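You operate a simulated robot arm through the tools that you are given. There is no shell and no other tool.

You are at the controls of a simulated robot arm. One attempt, no reset.

JOB
Clamp the blue bracket under the green-gripped clamp and bring the orange square up to it.
Fine: open the clamp first, slide the bracket against the fence, fingers clear of the pad; slide the square along the fence last.

Only the result counts: the job must be done as asked and must still hold three seconds after the hand-in. Knocking over, shifting, dropping, spilling or breaking anything else fails it.

ROBOT AND FRAMES
A 7-joint arm with a two-finger gripper, fixed in place. Base frame: the origin is on the floor under the middle of its stand, x ahead of it, y to its left, z up; the work surface is at about z = 750. Lengths are in mm, angles in rad, forces in N, time in s.
With the tool pointing down near the work surface it reaches from about 320 to 720 mm from the base axis. Its first joint turns from -1.152 to 1.152 rad. Payload 2.45 kg.
The TCP is the grasp point between the finger pads, 26 mm short of the fingertips. In the tool frame z runs along the fingers and y along their closing line. The gripper opens to 96 mm; its body begins 69 mm behind the TCP.
Orientation is that of the tool frame in the base frame, as a unit quaternion [x, y, z, w]. With the fingers straight down and closing along the base's y, the tool's x points along the base's -x, its y along +y and its z along -z.

CONTROLS
- The arm moves only by the tool play_rows. Its argument "rows" is a list of rows, each a list of 7 numbers: the closure, from 0 (fully open) to 1 (shut), then the shift along the tool's x, y, z in units of 300 mm (1.0 is 300 mm), then the turn, a rotation vector about the tool's x, y, z in units of 60 degrees (1.0 is 60 degrees). In form: [[hand, tx, ty, tz, wx, wy, wz], ...]. A call has 1 to 20 rows; each row is the pose to reach, as a shift and turn from the pose commanded when the call began, along the tool's axes at that moment. A call with a number of a shift or a turn outside -1 to 1 is refused whole. A row lasts 0.2 s, in which the tool goes at most 50 mm and 0.15 rad; a call with a longer step from one row to the next is refused whole, and so is a gripper value outside its range. Where a pose cannot be reached the arm comes as near as it can. A force on the tool above 70 N (or 10 N above the force at the start of the call, whichever is more), or a blocked arm, ends the call early, and 0.2 s more pass. The fingers move at their own pace (about 50 mm/s each) and stop on an object; they squeeze with about 37 N. The grip force told is the motor's: it shows also when the fingers shut on nothing. Time passes only in rows, and 0.2 s behind the last, so rows that repeat a pose let the fingers close. The reply holds the time, the measured pose of the TCP, the force on the tool along the base axes, the opening and the grip force, in the units named above and with some noise, with the torque about the TCP (base axes, N m) and any sound that the robot's microphone picked up, and new pictures: "show" is both (left out), scene, wrist or none.
- Cameras (640 x 400 px; columns grow to the right, rows downward): "scene" is fixed at [168.9, -400.8, 1410]; the picture's right is [0.72, -0.70, 0.00], its down [-0.48, -0.50, -0.72] and it looks along [0.50, 0.52, -0.69] (base axes); focal length 344 px, centre (320, 200). "wrist" rides on the gripper at [82, 3, -98] in the tool frame; the picture's right is [-0.04, 1.00, 0.00], its down [-0.73, -0.03, -0.68] and it looks along [-0.68, -0.03, 0.73] (tool axes); focal length 256 px, centre (320, 200). There is no depth. A picture from a camera that has moved, and an enlarged one, comes with that camera's place and axes in the base frame and with its lens.
- zoom(camera, box): a new picture of the part [left, top, right, bottom] of that camera's present view, enlarged. It takes no simulated time.
- job_done(): hands the job in; it is judged then, once.

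Places have to be worked out from the pictures, the camera data and where the tool is seen. Open the gripper and draw the arm clear of the work before you hand the job in, unless the task says otherwise.

The tools are called after "Emit:" by a JSON object that holds its "name" and its "arguments". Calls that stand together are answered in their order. play_rows: Moves the arm, as the interface text tells. Its arguments: {"type":"object","properties":{"rows":{"type":"array","items":{"type":"array","items":{"type":"number"}}},"show":{"type":"string","enum":["both","scene","wrist","none"]}},"required":["rows"]} The other tools are called the same way: zoom (camera, box) takes an enlarged picture of a part of a camera's view; job_done () hands the job in.

At the start:

```text
t: 0.0
eef_pos: [408.8, 82.1, 1070.6]
tcp_rot: [0.001, 1.0, 0.0, -0.001]
contact_force: [0.1, -0.4, -1.0]
moment: [-0.03, 0.02, 0.01]
grip_width: 96.1
grip_force: 0.2
```

scene: 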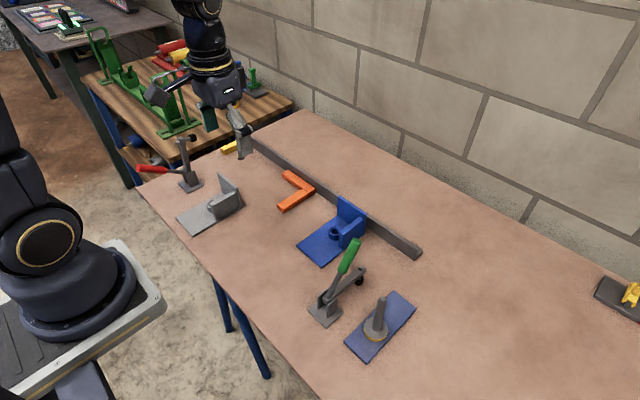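
wrist: 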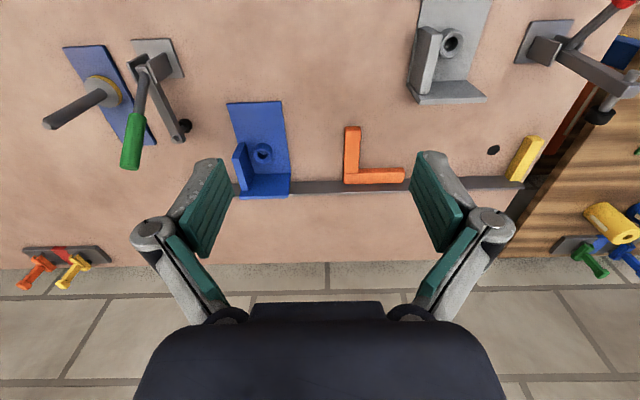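

I'll start by looking closer at the clamp, bracket, fence and square in both views before moving anything.

Emit:
{"name": "zoom", "arguments": {"camera": "scene", "box": [260, 160, 440, 370]}}

Emit:
{"name": "zoom", "arguments": {"camera": "wrist", "box": [50, 20, 310, 210]}}

Emit:
{"name": "zoom", "arguments": {"camera": "scene", "box": [130, 120, 330, 250]}}

Emit:
{"name": "zoom", "arguments": {"camera": "wrist", "box": [330, 0, 640, 210]}}

```text
1.90 times, centred on (350, 265) of scene
camera zoom: at [168.9, -400.8, 1410.0], right [0.72, -0.7, 0.0], down [-0.48, -0.5, -0.72], along [0.5, 0.52, -0.69], focal length 655 px, centre (263, 76)
```

zoom: 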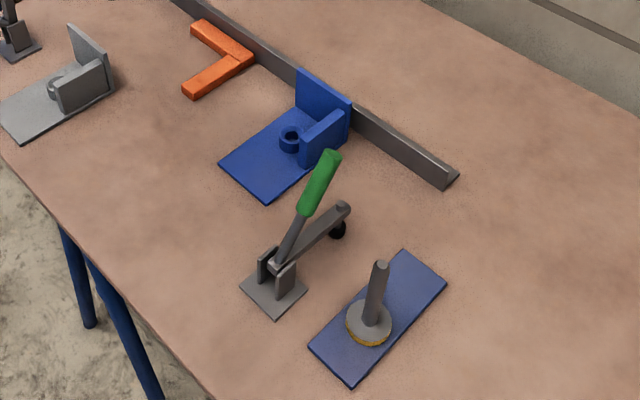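

```text
2.11 times, centred on (180, 115) of wrist
camera zoom: at [326.9, 84.6, 1169.7], right [0.04, 1.0, 0.0], down [0.73, -0.03, 0.68], along [0.68, -0.03, -0.73], focal length 539 px, centre (615, 379)
```

zoom: 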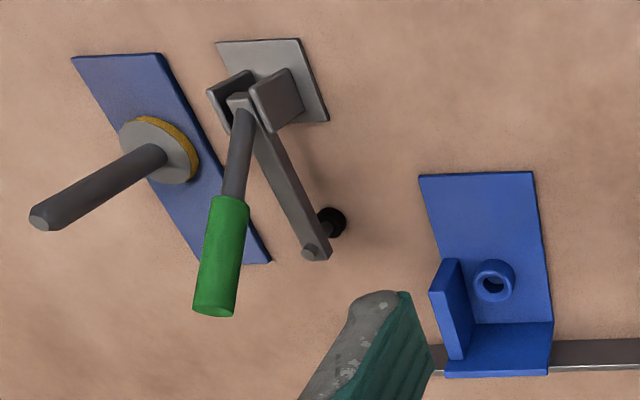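

```text
3.08 times, centred on (230, 185) of scene
camera zoom: at [168.9, -400.8, 1410.0], right [0.72, -0.7, 0.0], down [-0.48, -0.5, -0.72], along [0.5, 0.52, -0.69], focal length 1058 px, centre (597, 246)
```

zoom: 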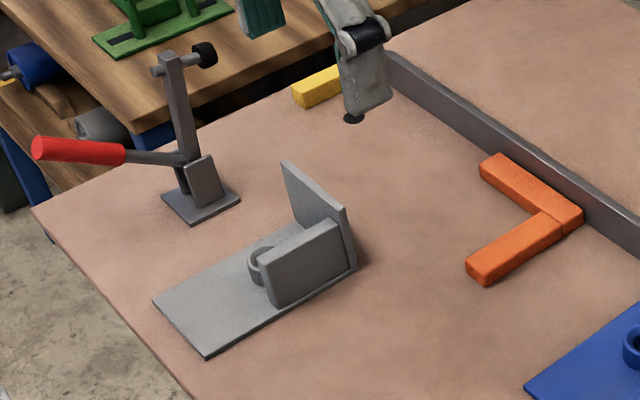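

```text
1.90 times, centred on (485, 105) of wrist
camera zoom: at [326.9, 84.6, 1169.7], right [0.04, 1.0, 0.0], down [0.73, -0.03, 0.68], along [0.68, -0.03, -0.73], focal length 488 px, centre (6, 381)
```

zoom: 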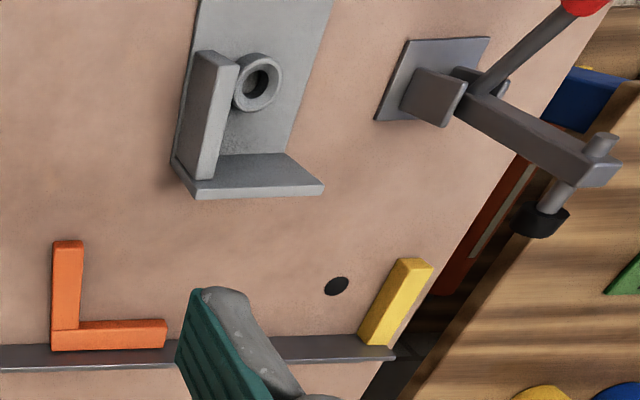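

Reading the views: fence front face is about x≈668 running along y. The blue bracket is near y≈-28 with about 28 mm gap to the fence. The green clamp base is about (423,-154), with its arm closed along +x and its pad about (524,-156). I'll move over at height for a closer look at the clamp.

Emit:
{"name": "play_rows", "arguments": {"rows": [[0, 0, -0.16, 0, 0, 0, 0], [0, 0, -0.32, 0, 0, 0, 0], [0, 0, -0.48, 0, 0, 0, 0], [0, 0, -0.64, 0, 0, 0, 0], [0, 0, -0.787, 0, 0, 0, 0], [0, 0, -0.787, 0, 0, 0, 0]]}}

```text
t: 1.4
eef_pos: [408.9, -154.5, 1069.9]
tcp_rot: [-0.001, 1.0, 0.0, 0.0]
contact_force: [0.4, 0.3, 0.7]
moment: [0.0, 0.01, -0.02]
grip_width: 95.7
grip_force: 0.1
camera wrist: at [327.5, -152.6, 1168.2], right [0.04, 1.0, 0.0], down [0.73, -0.03, 0.68], along [0.68, -0.03, -0.73], focal length 256 px, centre (320, 200)
```

scene: 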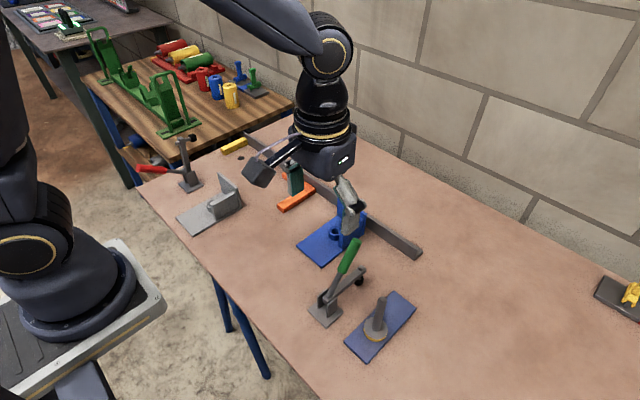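
wrist: 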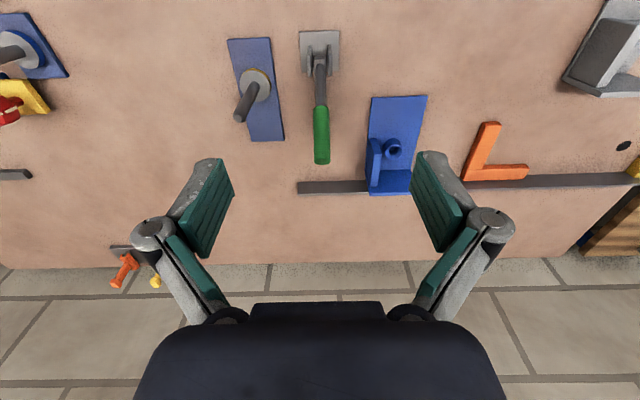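

Emit:
{"name": "zoom", "arguments": {"camera": "wrist", "box": [210, 10, 450, 210]}}

Emit:
{"name": "zoom", "arguments": {"camera": "scene", "box": [290, 220, 430, 370]}}

```text
2.00 times, centred on (330, 110) of wrist
camera zoom: at [327.5, -152.6, 1168.2], right [0.04, 1.0, 0.0], down [0.73, -0.03, 0.68], along [0.68, -0.03, -0.73], focal length 512 px, centre (300, 380)
```

zoom: 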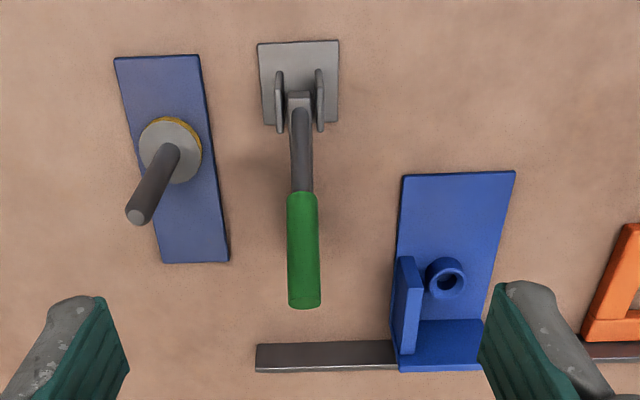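

```text
2.67 times, centred on (360, 295) of scene
camera zoom: at [168.9, -400.8, 1410.0], right [0.72, -0.7, 0.0], down [-0.48, -0.5, -0.72], along [0.5, 0.52, -0.69], focal length 917 px, centre (213, -53)
```

zoom: 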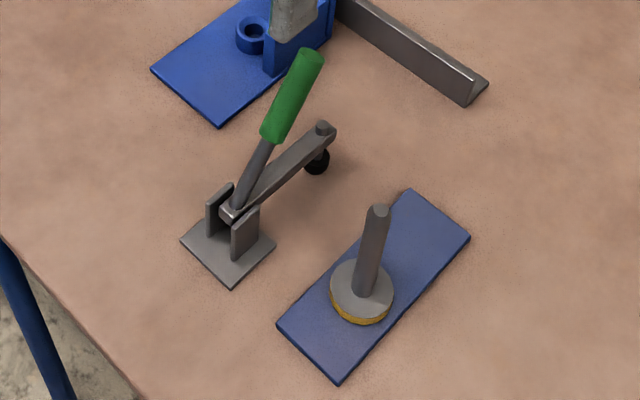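

The handle runs from its root at about (429,-155,798) up to its end at about (499,-155,917), leaning toward the fence, so the clamp is closed. I'll half close the fingers, go above the handle and lower just around its tip, then check alignment.

Emit:
{"name": "play_rows", "arguments": {"rows": [[0.5, -0.12, 0, 0, 0, 0, 0], [0.5, -0.243, -0.005, 0.05, 0, 0, 0], [0.5, -0.253, -0.005, 0.2, 0, 0, 0], [0.5, -0.253, -0.005, 0.33, 0, 0, 0], [0.5, -0.253, -0.005, 0.43, 0, 0, 0], [0.5, -0.253, -0.005, 0.43, 0, 0, 0]]}}

```text
t: 2.8
eef_pos: [485.1, -154.9, 940.0]
tcp_rot: [-0.001, 1.0, 0.0, 0.0]
contact_force: [-0.7, 0.6, 0.9]
moment: [-0.01, -0.01, 0.01]
grip_width: 48.0
grip_force: 0.2
camera wrist: at [403.3, -153.1, 1038.7], right [0.04, 1.0, 0.0], down [0.73, -0.03, 0.68], along [0.68, -0.03, -0.73], focal length 256 px, centre (320, 200)
```

scene: 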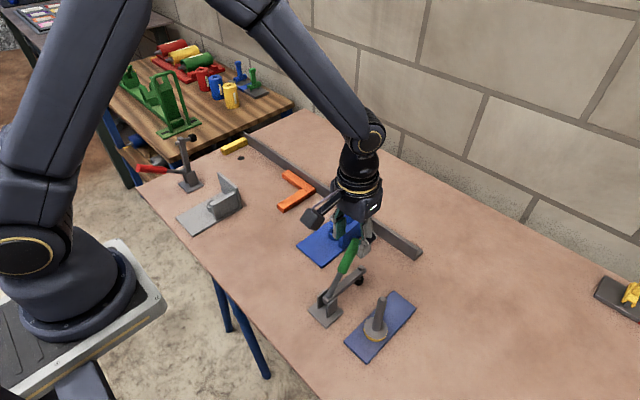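
wrist: 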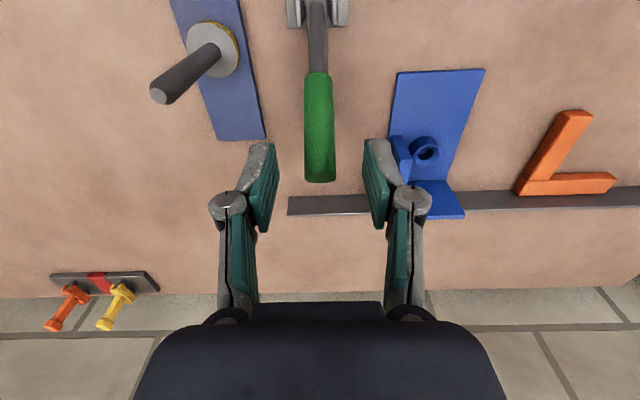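

The handle end sits centred between the fingers. I'll lower to z≈886 and grip the green handle.

Emit:
{"name": "play_rows", "arguments": {"rows": [[0.5, 0.005, 0, 0.1, 0, 0, 0], [0.5, 0.01, 0, 0.18, 0, 0, 0], [0.5, 0.01, 0, 0.18, 0, 0, 0], [1.0, 0.01, 0, 0.18, 0, 0, 0], [1.0, 0.01, 0, 0.18, 0, 0, 0], [1.0, 0.01, 0, 0.18, 0, 0, 0]]}}

```text
t: 4.2
eef_pos: [481.7, -155.7, 888.3]
tcp_rot: [0.0, 1.0, 0.0, 0.0]
contact_force: [0.5, -5.0, -5.6]
moment: [-0.13, -0.28, 0.05]
grip_width: 19.5
grip_force: 39.4
camera wrist: at [399.6, -153.4, 986.1], right [0.04, 1.0, 0.0], down [0.73, -0.03, 0.68], along [0.68, -0.03, -0.73], focal length 256 px, centre (320, 200)
```

scene: 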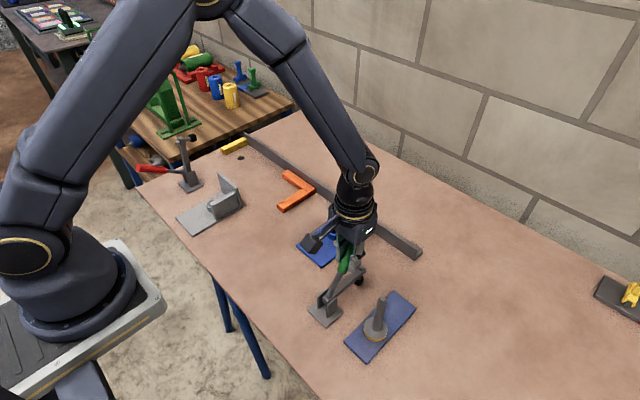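
wrist: 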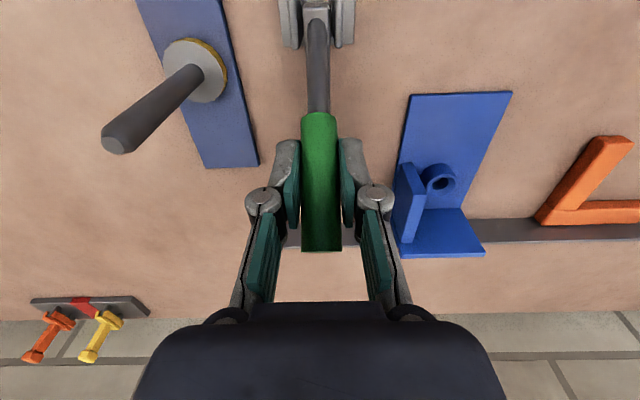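

The handle is gripped (19.5 mm). I'll start pulling it back toward the robot along its arc in small steps, watching the force.

Emit:
{"name": "play_rows", "arguments": {"rows": [[1.0, 0.0293, 0, -0.0153, 0, 0, 0], [1.0, 0.0597, 0, -0.028, 0, 0, 0], [1.0, 0.0913, 0, -0.0377, 0, 0, 0], [1.0, 0.1233, 0, -0.045, 0, 0, 0], [1.0, 0.1233, 0, -0.045, 0, 0, 0]]}}

```text
t: 5.4
eef_pos: [449.7, -155.0, 905.1]
tcp_rot: [-0.002, 1.0, -0.002, 0.005]
contact_force: [24.4, 8.3, 13.6]
moment: [0.18, -1.39, 0.02]
grip_width: 19.6
grip_force: 44.5
camera wrist: at [366.4, -153.2, 1000.9], right [0.04, 1.0, 0.0], down [0.73, -0.02, 0.69], along [0.69, -0.03, -0.73], focal length 256 px, centre (320, 200)
```

scene: 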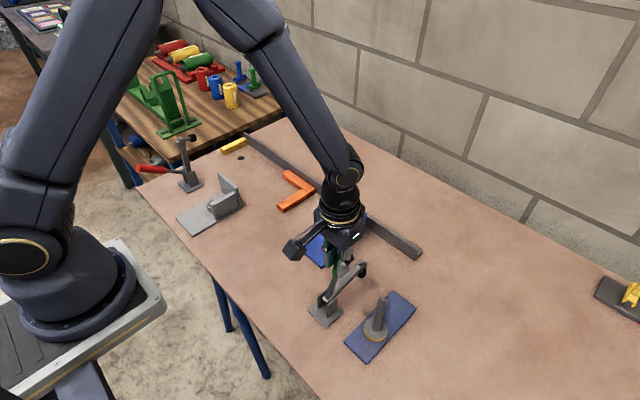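
wrist: 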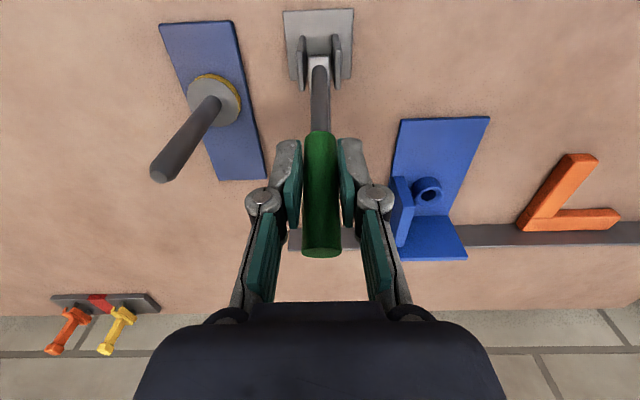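

The handle is turning (about 24 N resistance) and the clamp arm has started to lift. I'll continue along the arc.

Emit:
{"name": "play_rows", "arguments": {"rows": [[1.0, 0.0253, 0, -0.02, 0, 0, 0], [1.0, 0.0507, 0, -0.025, 0, 0, 0], [1.0, 0.0823, 0, -0.0263, 0, 0, 0], [1.0, 0.114, 0, -0.025, 0, 0, 0], [1.0, 0.1457, 0, -0.0207, 0, 0, 0], [1.0, 0.1763, 0, -0.014, 0, 0, 0], [1.0, 0.2067, 0, -0.0043, 0, 0, 0], [1.0, 0.2067, 0, -0.0043, 0, 0, 0]]}}

```text
t: 7.2
eef_pos: [383.4, -155.0, 902.9]
tcp_rot: [-0.001, 1.0, 0.0, 0.0]
contact_force: [0.5, -0.4, 0.0]
moment: [-0.01, -0.01, -0.02]
grip_width: 0.0
grip_force: 28.1
camera wrist: at [301.2, -153.2, 1001.2], right [0.04, 1.0, 0.0], down [0.73, -0.03, 0.68], along [0.68, -0.03, -0.73], focal length 256 px, centre (320, 200)
```

scene: 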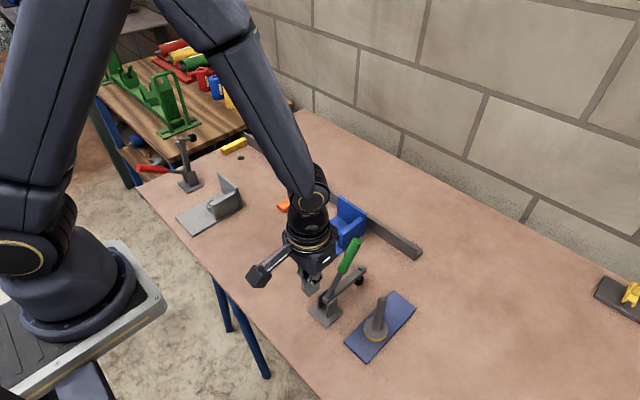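
wrist: 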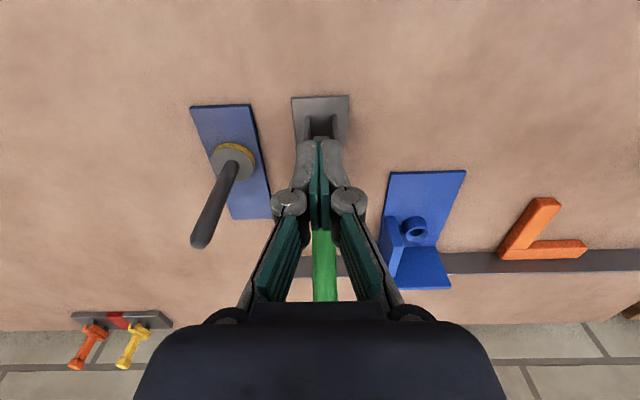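

The grip slipped off and the handle sprang back to closed, so it needs a positive push. Checking its state before going around to the fence side.

Emit:
{"name": "zoom", "arguments": {"camera": "scene", "box": [290, 220, 430, 370]}}

```text
2.67 times, centred on (360, 295) of scene
camera zoom: at [168.9, -400.8, 1410.0], right [0.72, -0.7, 0.0], down [-0.48, -0.5, -0.72], along [0.5, 0.52, -0.69], focal length 917 px, centre (213, -53)
```

zoom: 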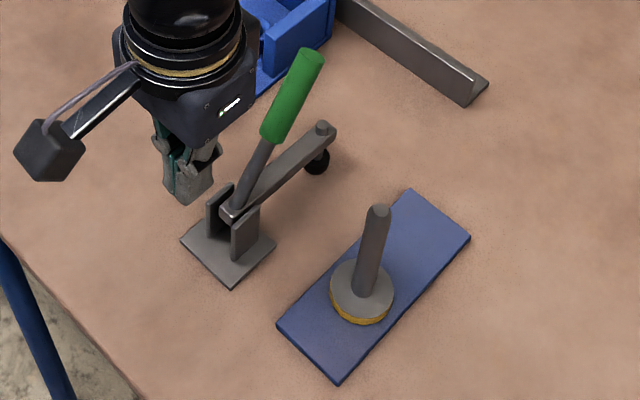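

The clamp is unmoved and closed again. I'll keep the fingers shut, go up and over the handle, and come down on its fence side so I can push it back.

Emit:
{"name": "play_rows", "arguments": {"rows": [[1.0, 0, 0, -0.16, 0, 0, 0], [1.0, 0, 0, -0.32, 0, 0, 0], [1.0, -0.127, 0, -0.327, 0, 0, 0], [1.0, -0.254, 0, -0.327, 0, 0, 0], [1.0, -0.381, 0, -0.327, 0, 0, 0], [1.0, -0.508, -0.003, -0.327, 0, 0, 0], [1.0, -0.508, -0.003, -0.17, 0, 0, 0], [1.0, -0.508, -0.003, -0.03, 0, 0, 0], [1.0, -0.508, -0.003, 0.025, 0, 0, 0], [1.0, -0.508, -0.003, 0.025, 0, 0, 0]]}}

```text
t: 9.4
eef_pos: [533.8, -156.9, 895.5]
tcp_rot: [0.0, 1.0, 0.0, 0.0]
contact_force: [0.1, -0.2, 0.1]
moment: [0.02, 0.01, -0.03]
grip_width: 0.1
grip_force: 28.5
camera wrist: at [453.0, -154.7, 993.5], right [0.04, 1.0, 0.0], down [0.73, -0.03, 0.68], along [0.68, -0.03, -0.73], focal length 256 px, centre (320, 200)
```

scene: 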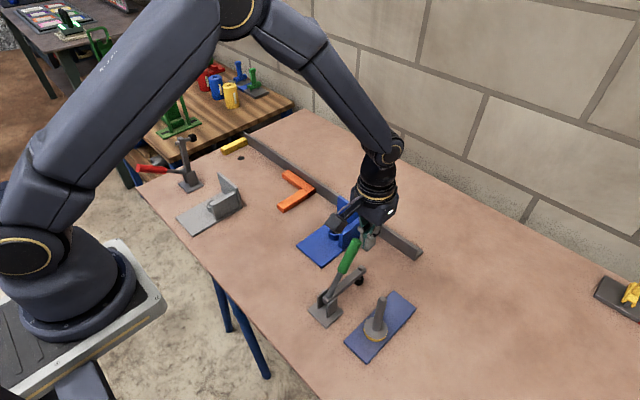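
wrist: 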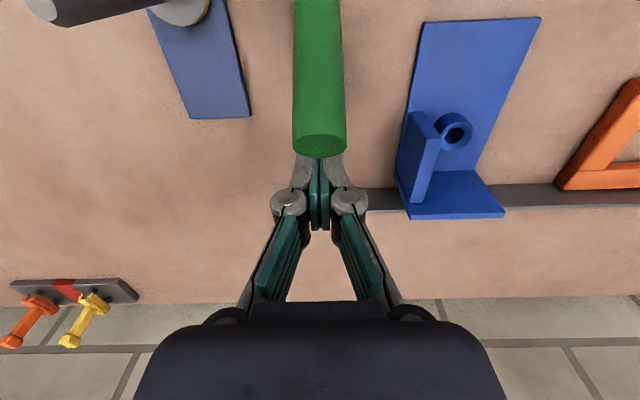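

The fingers are on the fence side of the handle tip, clear of it. Pushing back toward the robot now.

Emit:
{"name": "play_rows", "arguments": {"rows": [[1.0, 0.04, 0, 0, 0, 0, 0], [1.0, 0.08, 0, 0, 0, 0, 0], [1.0, 0.12, 0, 0, 0, 0, 0], [1.0, 0.16, 0, 0, 0, 0, 0], [1.0, 0.2, 0, 0, 0, 0, 0], [1.0, 0.24, 0, 0, 0, 0, 0], [1.0, 0.28, 0, 0, 0, 0, 0], [1.0, 0.28, 0, 0, 0, 0, 0]]}}

```text
t: 11.2
eef_pos: [450.2, -155.8, 895.4]
tcp_rot: [0.001, 1.0, 0.0, -0.001]
contact_force: [0.9, 0.1, -0.3]
moment: [0.0, 0.02, -0.02]
grip_width: 0.1
grip_force: 29.4
camera wrist: at [368.6, -154.1, 993.8], right [0.04, 1.0, 0.0], down [0.73, -0.03, 0.68], along [0.68, -0.03, -0.73], focal length 256 px, centre (320, 200)
```

scene: 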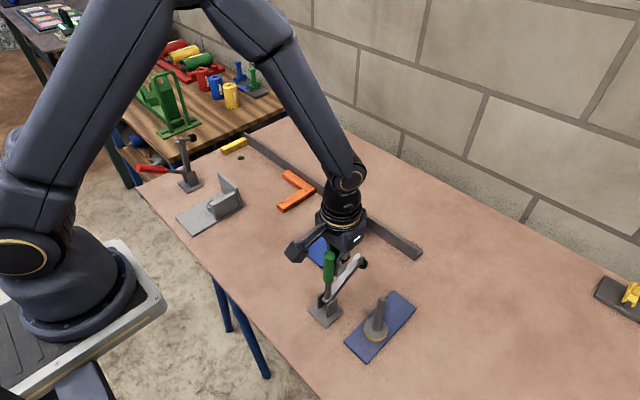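
wrist: 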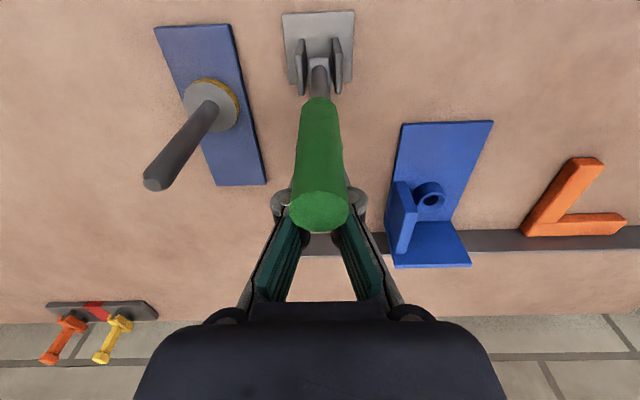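

The handle is upright, holding with almost no force, and the clamp arm is partly raised. I'll keep pushing back toward the fully open pose.

Emit:
{"name": "play_rows", "arguments": {"rows": [[1.0, 0.04, 0, 0.005, 0, 0, 0], [1.0, 0.08, 0, 0.01, 0, 0, 0], [1.0, 0.12, 0, 0.015, 0, 0, 0], [1.0, 0.16, 0, 0.02, 0, 0, 0], [1.0, 0.2, 0, 0.025, 0, 0, 0], [1.0, 0.24, 0, 0.03, 0, 0, 0], [1.0, 0.27, 0, 0.03, 0, 0, 0], [1.0, 0.27, 0, 0.03, 0, 0, 0]]}}

```text
t: 13.0
eef_pos: [370.1, -156.2, 886.7]
tcp_rot: [-0.001, 1.0, 0.001, 0.0]
contact_force: [-1.2, -1.1, -0.4]
moment: [-0.02, 0.01, -0.03]
grip_width: 0.0
grip_force: 28.4
camera wrist: at [288.3, -154.1, 984.7], right [0.04, 1.0, 0.0], down [0.73, -0.03, 0.68], along [0.68, -0.03, -0.73], focal length 256 px, centre (320, 200)
```

scene: 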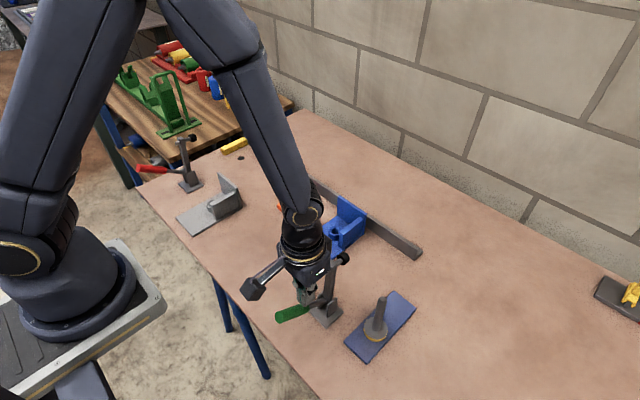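
wrist: 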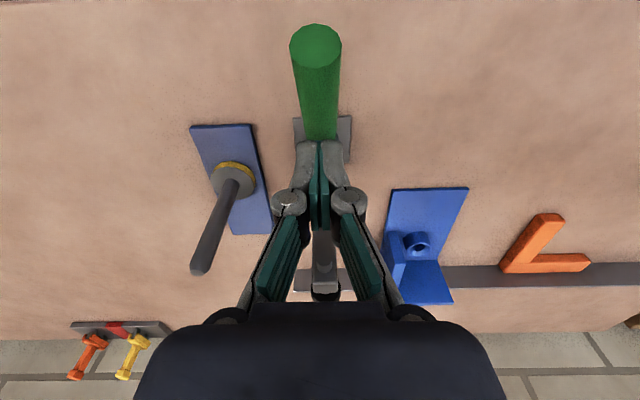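

The clamp flipped open: handle laid back, arm vertical. I'll withdraw straight up and look at the work from above.

Emit:
{"name": "play_rows", "arguments": {"rows": [[1.0, 0, 0, -0.15, 0, 0, 0], [1.0, 0, 0, -0.3, 0, 0, 0], [1.0, 0, 0, -0.45, 0, 0, 0], [0.5, 0, 0.06, -0.55, 0, 0, 0], [0.3, 0, 0.16, -0.6, 0, 0, 0], [0.3, 0, 0.16, -0.6, 0, 0, 0]]}}

Emit:
{"name": "zoom", "arguments": {"camera": "scene", "box": [260, 180, 440, 370]}}

Emit:
{"name": "zoom", "arguments": {"camera": "wrist", "box": [180, 20, 460, 220]}}

```text
t: 14.4
eef_pos: [369.3, -108.0, 1067.6]
tcp_rot: [-0.001, 1.0, -0.001, 0.001]
contact_force: [-0.2, 0.5, 0.4]
moment: [0.01, -0.02, 0.06]
grip_width: 66.5
grip_force: 0.1
camera wrist: at [287.6, -105.5, 1165.2], right [0.04, 1.0, 0.0], down [0.73, -0.03, 0.68], along [0.68, -0.03, -0.73], focal length 256 px, centre (320, 200)
```

scene: 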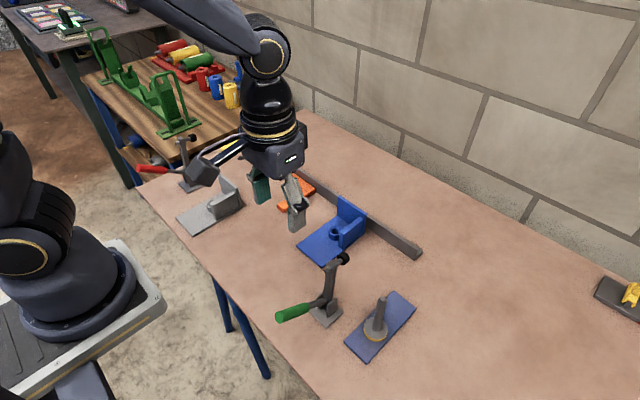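
wrist: 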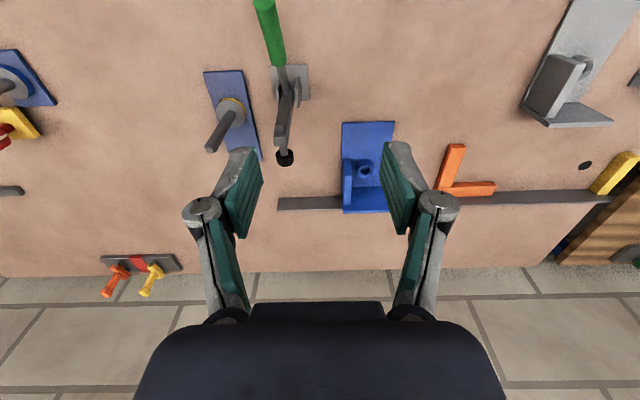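

```text
2.11 times, centred on (350, 275) of scene
camera zoom: at [168.9, -400.8, 1410.0], right [0.72, -0.7, 0.0], down [-0.48, -0.5, -0.72], along [0.5, 0.52, -0.69], focal length 724 px, centre (257, 42)
```

zoom: 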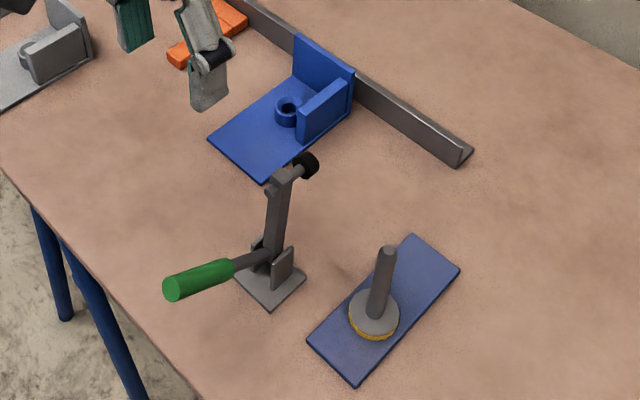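

```text
2.00 times, centred on (320, 120) of wrist
camera zoom: at [287.6, -105.5, 1165.2], right [0.04, 1.0, 0.0], down [0.73, -0.03, 0.68], along [0.68, -0.03, -0.73], focal length 512 px, centre (320, 360)
```

zoom: 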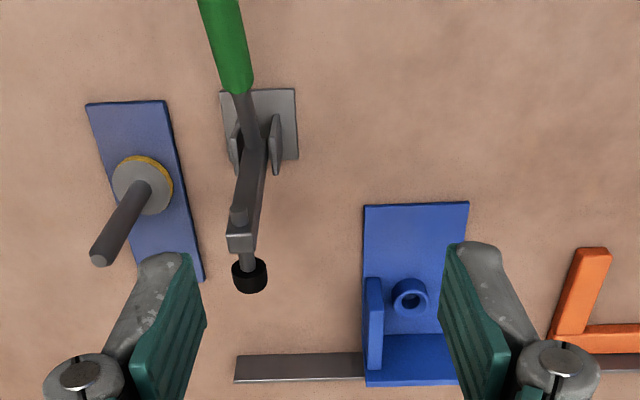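

Emit:
{"name": "zoom", "arguments": {"camera": "wrist", "box": [325, 110, 405, 220]}}

Emit:
{"name": "zoom", "arguments": {"camera": "scene", "box": [290, 180, 430, 270]}}

```text
3.64 times, centred on (365, 165) of wrist
camera zoom: at [287.6, -105.5, 1165.2], right [0.04, 1.0, 0.0], down [0.73, -0.03, 0.68], along [0.68, -0.03, -0.73], focal length 931 px, centre (156, 327)
```

zoom: 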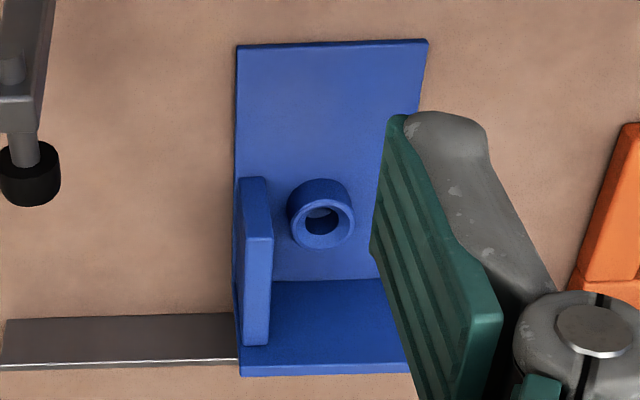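

```text
4.44 times, centred on (360, 225) of scene
camera zoom: at [168.9, -400.8, 1410.0], right [0.72, -0.7, 0.0], down [-0.48, -0.5, -0.72], along [0.5, 0.52, -0.69], focal length 1528 px, centre (142, 89)
```

zoom: 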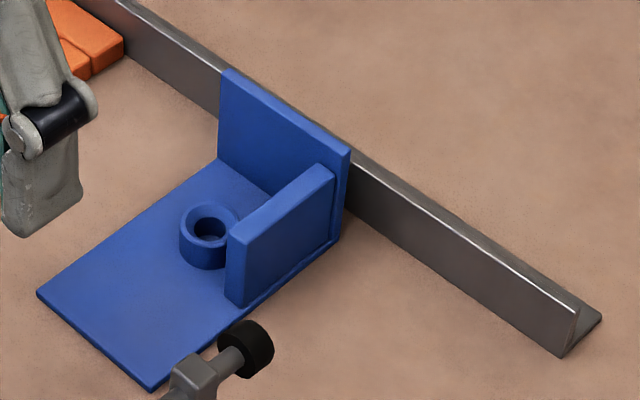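

The clamp is fully open. I judge the rib on the bracket's −y side to be at x≈561–633, y≈-68, top z≈811. The upright top is at z≈823, with its back about 22 mm short of the fence. I'll move above the rib for a close look before gripping it.

Emit:
{"name": "play_rows", "arguments": {"rows": [[0.4, -0.15, 0.04, 0, 0, 0, 0], [0.45, -0.3, 0.08, 0, 0, 0, 0], [0.5, -0.45, 0.12, 0.02, 0, 0, 0], [0.54, -0.58, 0.14, 0.08, 0, 0, 0], [0.54, -0.663, 0.14, 0.2, 0, 0, 0], [0.54, -0.663, 0.14, 0.357, 0, 0, 0], [0.54, -0.663, 0.14, 0.357, 0, 0, 0]]}}

Emit:
{"name": "zoom", "arguments": {"camera": "wrist", "box": [220, 30, 460, 220]}}

```text
t: 16.0
eef_pos: [569.8, -66.8, 959.2]
tcp_rot: [0.0, 1.0, 0.0, -0.001]
contact_force: [0.3, 0.1, 0.5]
moment: [0.01, -0.01, -0.01]
grip_width: 44.0
grip_force: 0.0
camera wrist: at [487.8, -64.3, 1057.7], right [0.04, 1.0, 0.0], down [0.73, -0.03, 0.68], along [0.68, -0.03, -0.73], focal length 256 px, centre (320, 200)
```

scene: 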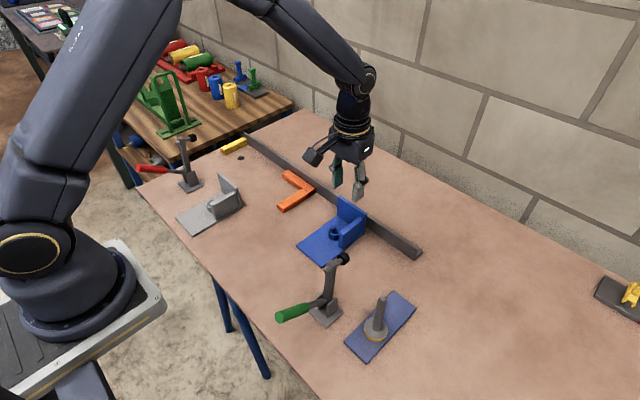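
wrist: 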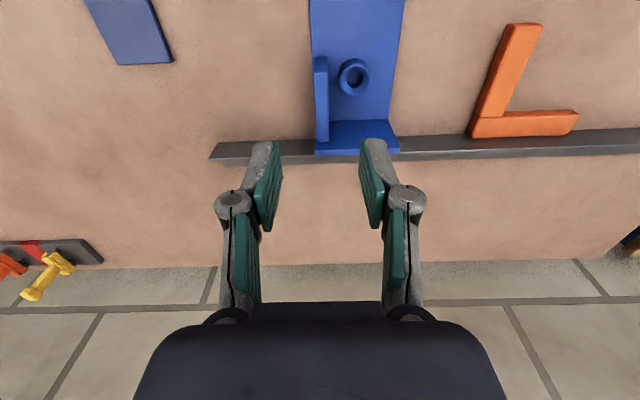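

```text
2.11 times, centred on (340, 125) of wrist
camera zoom: at [487.8, -64.3, 1057.7], right [0.04, 1.0, 0.0], down [0.73, -0.03, 0.68], along [0.68, -0.03, -0.73], focal length 539 px, centre (278, 358)
```

zoom: 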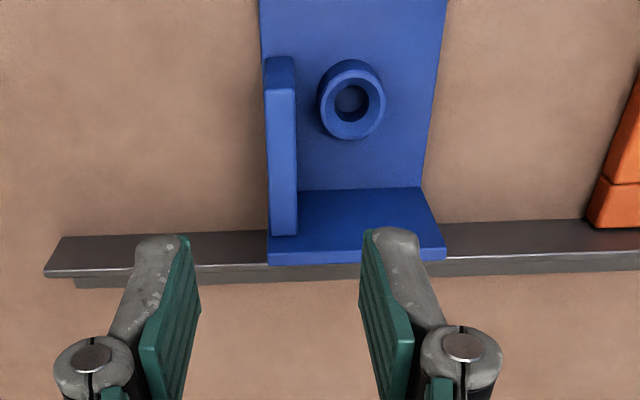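

The rib centre is at y≈-67, in line with the tool, 13 mm thick, spanning x≈562–631. I'll shift to x≈611 (between the ring and the upright) and lower so the tips just straddle the rib top.

Emit:
{"name": "play_rows", "arguments": {"rows": [[0.54, -0.137, 0, 0.03, 0, 0, 0], [0.54, -0.137, 0, 0.17, 0, 0, 0], [0.54, -0.137, 0, 0.31, 0, 0, 0], [0.54, -0.137, 0, 0.43, 0, 0, 0], [0.54, -0.137, 0, 0.43, 0, 0, 0]]}}

Emit:
{"name": "zoom", "arguments": {"camera": "wrist", "box": [220, 50, 460, 250]}}

Emit:
{"name": "zoom", "arguments": {"camera": "scene", "box": [290, 150, 430, 270]}}

```text
t: 17.2
eef_pos: [610.2, -65.7, 830.4]
tcp_rot: [0.0, 1.0, 0.0, 0.0]
contact_force: [-0.3, 0.8, 0.8]
moment: [0.01, 0.01, 0.0]
grip_width: 44.5
grip_force: 0.1
camera wrist: at [528.4, -64.5, 929.1], right [0.04, 1.0, 0.0], down [0.73, -0.03, 0.68], along [0.68, -0.03, -0.73], focal length 256 px, centre (320, 200)
```

scene: 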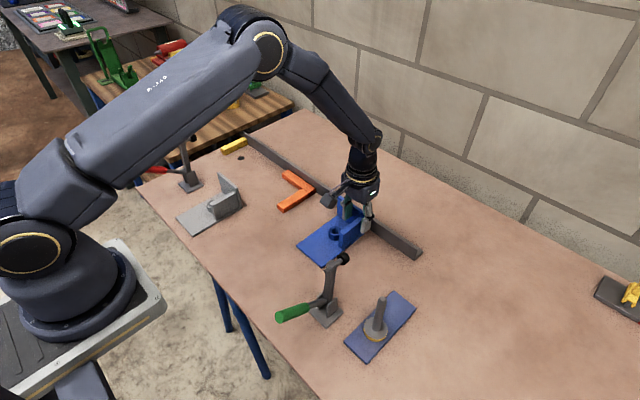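
wrist: 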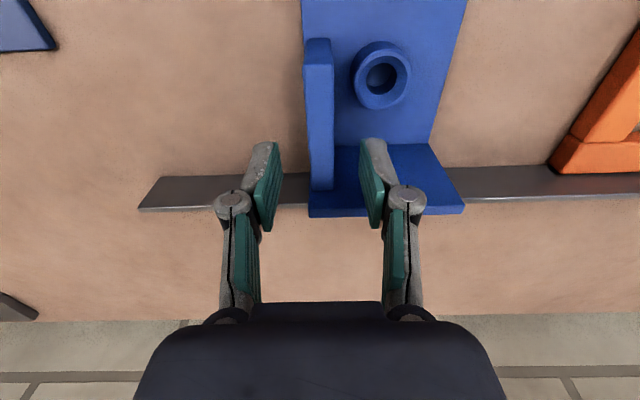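

```text
2.00 times, centred on (340, 150) of wrist
camera zoom: at [528.4, -64.5, 929.1], right [0.04, 1.0, 0.0], down [0.73, -0.03, 0.68], along [0.68, -0.03, -0.73], focal length 512 px, centre (280, 300)
```

zoom: 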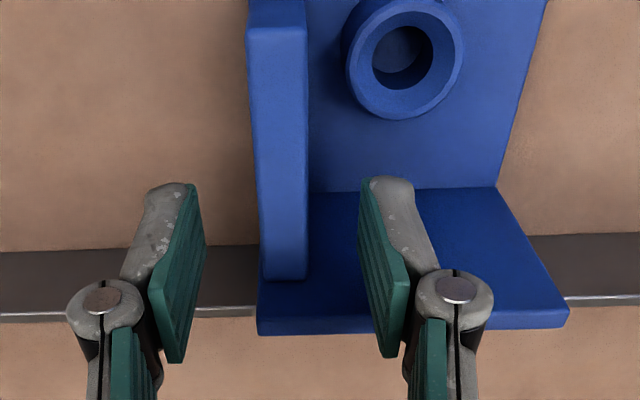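

```text
3.33 times, centred on (360, 210) of scene
camera zoom: at [168.9, -400.8, 1410.0], right [0.72, -0.7, 0.0], down [-0.48, -0.5, -0.72], along [0.5, 0.52, -0.69], focal length 1146 px, centre (187, 167)
```

zoom: 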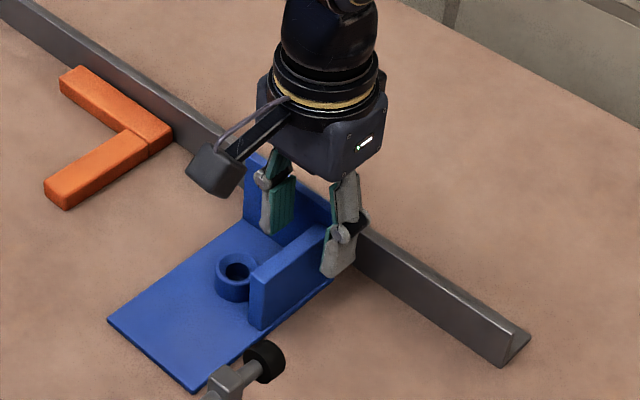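

The fingers straddle the rib, clear of the ring and the upright. Lowering to z≈797 and closing on the rib.

Emit:
{"name": "play_rows", "arguments": {"rows": [[0.54, 0, -0.002, 0.06, 0, 0, 0], [0.54, 0, -0.002, 0.11, 0, 0, 0], [0.54, 0, -0.002, 0.11, 0, 0, 0], [1.0, 0, -0.002, 0.11, 0, 0, 0], [1.0, 0, -0.002, 0.11, 0, 0, 0], [1.0, 0, -0.002, 0.11, 0, 0, 0]]}}

```text
t: 18.6
eef_pos: [609.0, -66.7, 796.9]
tcp_rot: [-0.001, 1.0, -0.001, 0.0]
contact_force: [0.3, 1.8, 0.6]
moment: [0.1, -0.21, 0.02]
grip_width: 13.8
grip_force: 37.1
camera wrist: at [527.7, -64.3, 895.5], right [0.04, 1.0, 0.0], down [0.73, -0.03, 0.68], along [0.68, -0.03, -0.73], focal length 256 px, centre (320, 200)
```

scene: 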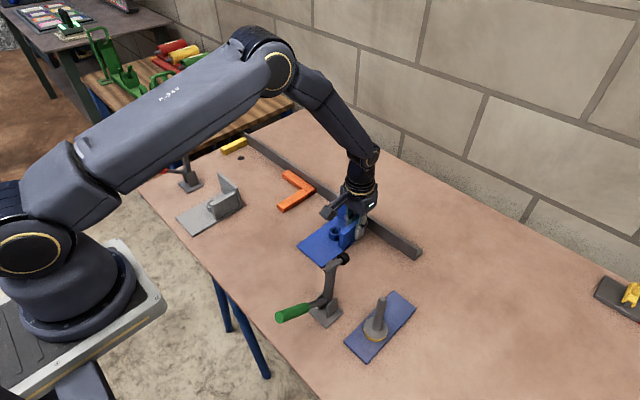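
wrist: 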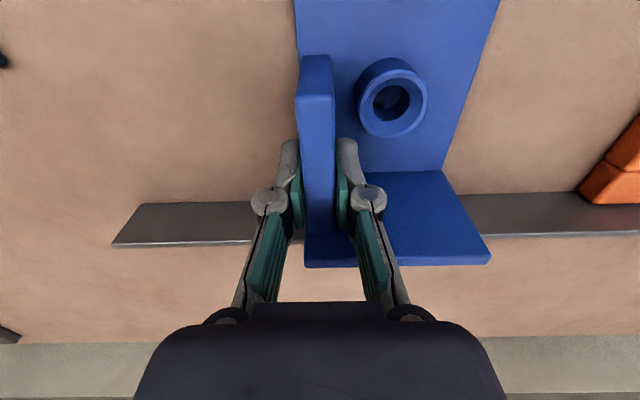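

The rib is gripped (13.8 mm). The bracket centre is about 36 mm to the +y side of the grip, so I slide it about 125 mm toward −y to line it up with the clamp plane at y≈-156, staying off the fence for now.

Emit:
{"name": "play_rows", "arguments": {"rows": [[1.0, 0, -0.03, 0, 0, 0, 0], [1.0, 0, -0.065, 0, 0, 0, 0], [1.0, 0, -0.1, 0, 0, 0, 0], [1.0, 0, -0.135, 0, 0, 0, 0], [1.0, 0, -0.17, 0, 0, 0, 0], [1.0, 0, -0.205, 0, 0, 0, 0], [1.0, 0, -0.24, 0, 0, 0, 0], [1.0, 0, -0.275, 0, 0, 0, 0], [1.0, 0, -0.31, 0, 0, 0, 0], [1.0, 0, -0.345, 0, 0, 0, 0], [1.0, 0, -0.38, 0, 0, 0, 0], [1.0, 0, -0.415, 0, 0, 0, 0], [1.0, 0, -0.415, 0, 0, 0, 0]]}}

Emit:
{"name": "zoom", "arguments": {"camera": "scene", "box": [280, 200, 440, 370]}}

```text
t: 21.4
eef_pos: [610.4, -191.5, 797.4]
tcp_rot: [0.0, 1.0, 0.0, 0.001]
contact_force: [-0.5, 0.3, 0.3]
moment: [-0.02, 0.08, 0.01]
grip_width: 13.4
grip_force: 37.0
camera wrist: at [528.4, -189.4, 896.0], right [0.04, 1.0, 0.0], down [0.73, -0.03, 0.68], along [0.68, -0.03, -0.73], focal length 256 px, centre (320, 200)
```

scene: 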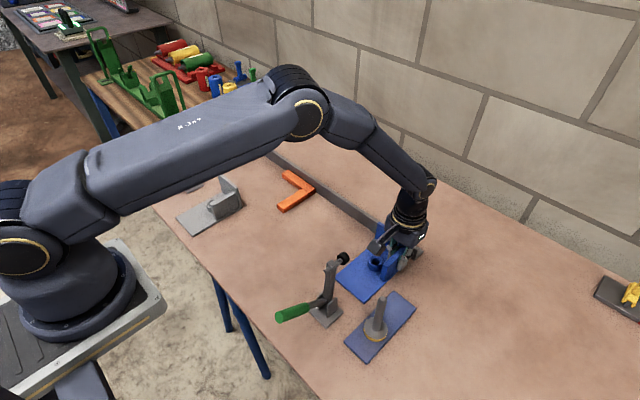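
wrist: 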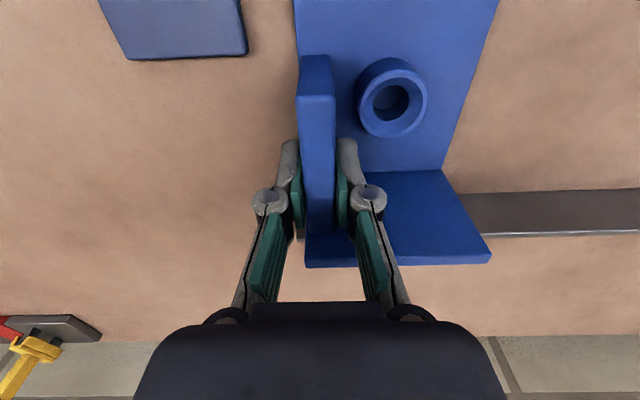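

```text
2.35 times, centred on (360, 285) of scene
camera zoom: at [169.0, -400.8, 1410.0], right [0.72, -0.7, 0.0], down [-0.48, -0.5, -0.72], along [0.5, 0.52, -0.69], focal length 809 px, centre (226, 0)
```

zoom: 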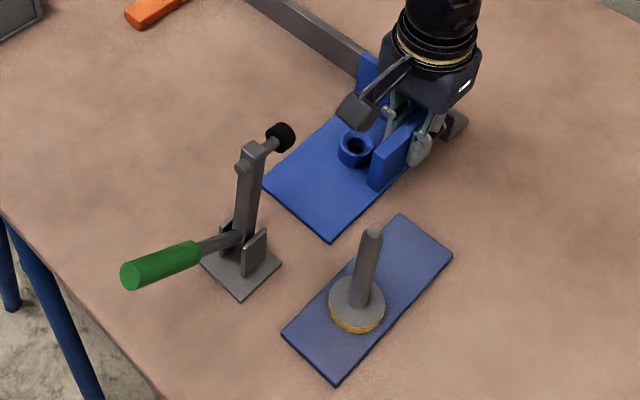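

The bracket moved with the grip without turning and is now in line with the clamp. Now sliding it toward the fence.

Emit:
{"name": "play_rows", "arguments": {"rows": [[1.0, -0.015, 0, 0, 0, 0, 0], [1.0, -0.03, 0, 0, 0, 0, 0], [1.0, -0.045, 0, 0, 0, 0, 0], [1.0, -0.057, 0, 0, 0, 0, 0], [1.0, -0.057, 0, 0, 0, 0, 0]]}}

Emit:
{"name": "zoom", "arguments": {"camera": "scene", "box": [320, 190, 440, 290]}}

Emit:
{"name": "zoom", "arguments": {"camera": "wrist", "box": [260, 150, 640, 280]}}

```text
t: 22.6
eef_pos: [627.2, -190.8, 798.0]
tcp_rot: [-0.001, 1.0, 0.0, 0.0]
contact_force: [0.4, 0.1, 0.6]
moment: [-0.06, -0.01, 0.02]
grip_width: 13.7
grip_force: 36.9
camera wrist: at [545.5, -188.8, 896.1], right [0.04, 1.0, 0.0], down [0.73, -0.03, 0.68], along [0.68, -0.03, -0.73], focal length 256 px, centre (320, 200)
```

scene: 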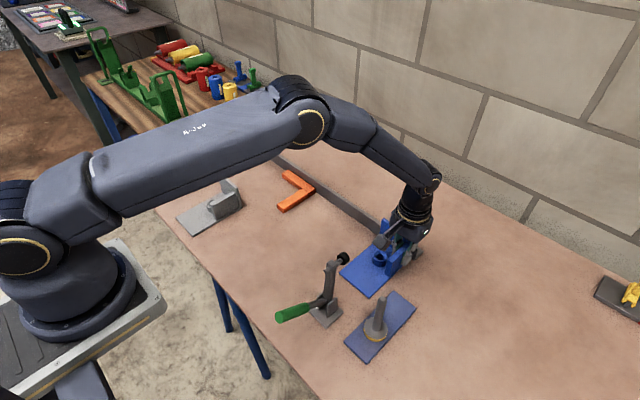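
wrist: 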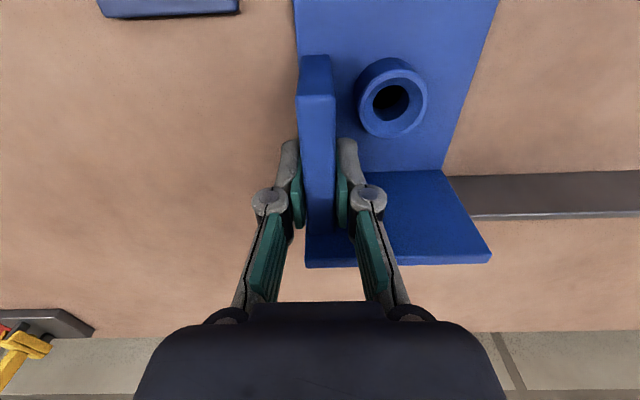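

```text
4.00 times, centred on (380, 240) of scene
camera zoom: at [169.0, -400.8, 1410.0], right [0.72, -0.7, 0.0], down [-0.48, -0.5, -0.72], along [0.5, 0.52, -0.69], focal length 1375 px, centre (80, 40)
```

zoom: 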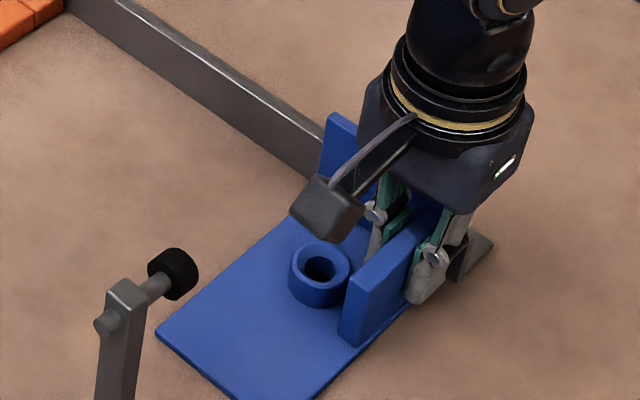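

```text
1.68 times, centred on (450, 215) of wrist
camera zoom: at [545.5, -188.8, 896.1], right [0.04, 1.0, 0.0], down [0.73, -0.03, 0.68], along [0.68, -0.03, -0.73], focal length 431 px, centre (101, 175)
```

zoom: 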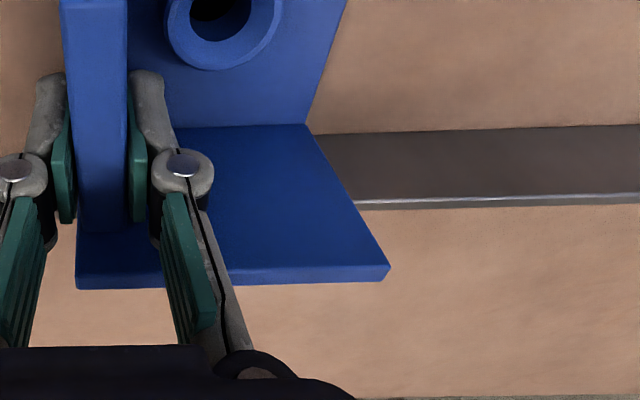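

No contact yet after 17 mm. Creeping further in small steps.

Emit:
{"name": "play_rows", "arguments": {"rows": [[1.0, -0.007, 0, 0, 0, 0, 0], [1.0, -0.013, 0, 0, 0, 0, 0], [1.0, -0.02, 0, 0, 0, 0, 0], [1.0, -0.02, 0, 0, 0, 0, 0]], "show": "wrist"}}

```text
t: 23.6
eef_pos: [628.7, -192.6, 797.0]
tcp_rot: [0.0, 1.0, 0.0, -0.005]
contact_force: [-26.7, 1.8, 9.4]
moment: [0.0, 0.49, 0.0]
grip_width: 13.6
grip_force: 37.6
camera wrist: at [549.4, -189.4, 896.0], right [0.04, 1.0, 0.0], down [0.74, -0.03, 0.67], along [0.67, -0.03, -0.74], focal length 256 px, centre (320, 200)
```

wrist: 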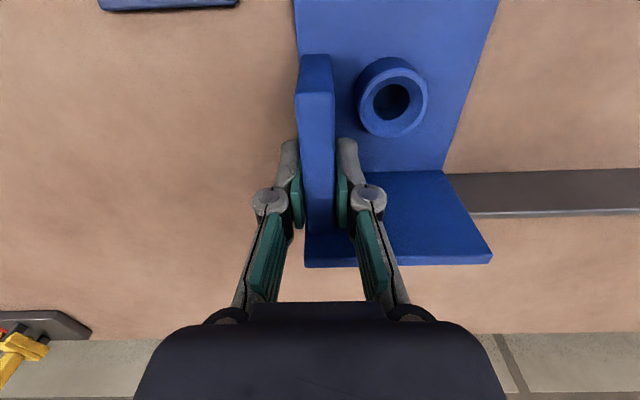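

The bracket is against the fence: at x≈629 the reaction is 27 N. I'll ease off the preload, open the fingers, and rise straight up.

Emit:
{"name": "play_rows", "arguments": {"rows": [[1.0, 0.01, 0, 0, 0, 0, 0], [1.0, 0.01, 0, 0, 0, 0, 0], [0.7, 0.01, 0, 0, 0, 0, 0], [0.54, 0.01, 0, 0, 0, 0, 0], [0.54, 0.01, 0, 0, 0, 0, 0], [0.54, 0.01, 0, -0.1, 0, 0, 0], [0.54, 0.01, 0, -0.25, 0, 0, 0], [0.54, 0.01, 0, -0.4, 0, 0, 0], [0.54, 0.01, 0, -0.55, 0, 0, 0], [0.54, 0.01, 0, -0.7, 0, 0, 0], [0.54, 0.1, 0, -0.8, 0, 0, 0], [0.54, 0.24, 0, -0.8, 0, 0, 0], [0.54, 0.38, 0, -0.8, 0, 0, 0], [0.54, 0.52, 0, -0.8, 0, 0, 0], [0.54, 0.52, 0, -0.8, 0, 0, 0]]}}

Emit:
{"name": "zoom", "arguments": {"camera": "scene", "box": [320, 190, 440, 290]}}

Emit:
{"name": "zoom", "arguments": {"camera": "wrist", "box": [200, 20, 480, 200]}}

```text
t: 26.8
eef_pos: [477.7, -189.8, 1037.9]
tcp_rot: [-0.001, 1.0, 0.0, 0.0]
contact_force: [-0.3, 0.5, -0.3]
moment: [0.04, -0.01, -0.03]
grip_width: 44.4
grip_force: 0.2
camera wrist: at [394.8, -188.4, 1135.8], right [0.04, 1.0, 0.0], down [0.73, -0.03, 0.68], along [0.68, -0.03, -0.73], focal length 256 px, centre (320, 200)
```

scene: 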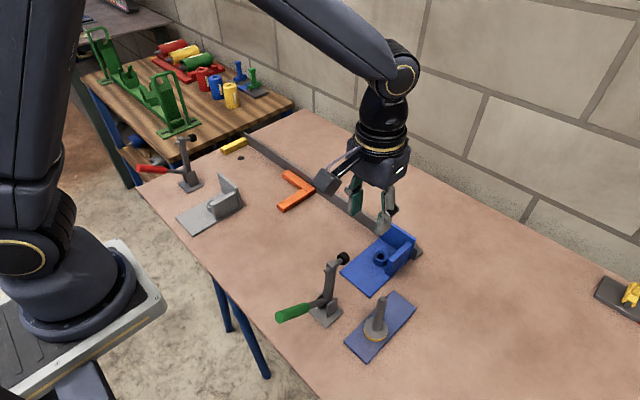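
wrist: 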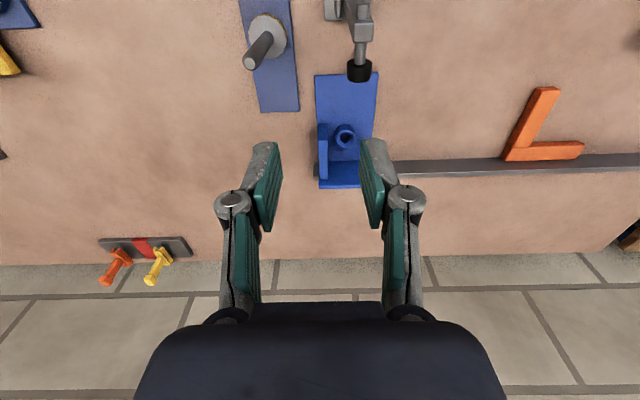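

```text
4.00 times, centred on (380, 240) of scene
camera zoom: at [168.9, -400.8, 1410.0], right [0.72, -0.7, 0.0], down [-0.48, -0.5, -0.72], along [0.5, 0.52, -0.69], focal length 1375 px, centre (80, 40)
```

zoom: 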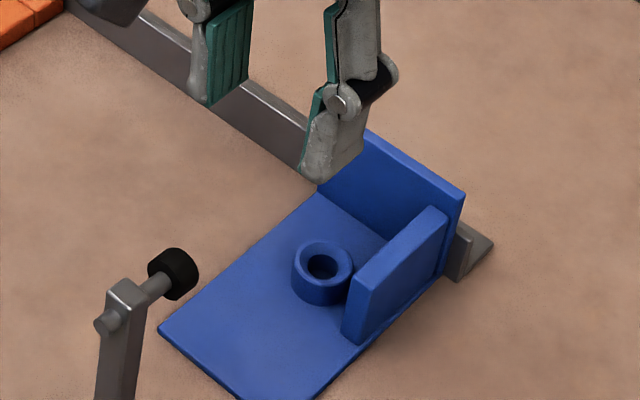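

```text
2.22 times, centred on (340, 110) of wrist
camera zoom: at [394.8, -188.4, 1135.8], right [0.04, 1.0, 0.0], down [0.73, -0.03, 0.68], along [0.68, -0.03, -0.73], focal length 569 px, centre (276, 400)
```

zoom: 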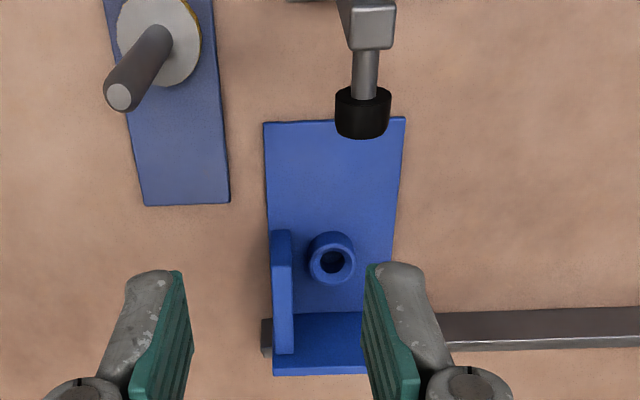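

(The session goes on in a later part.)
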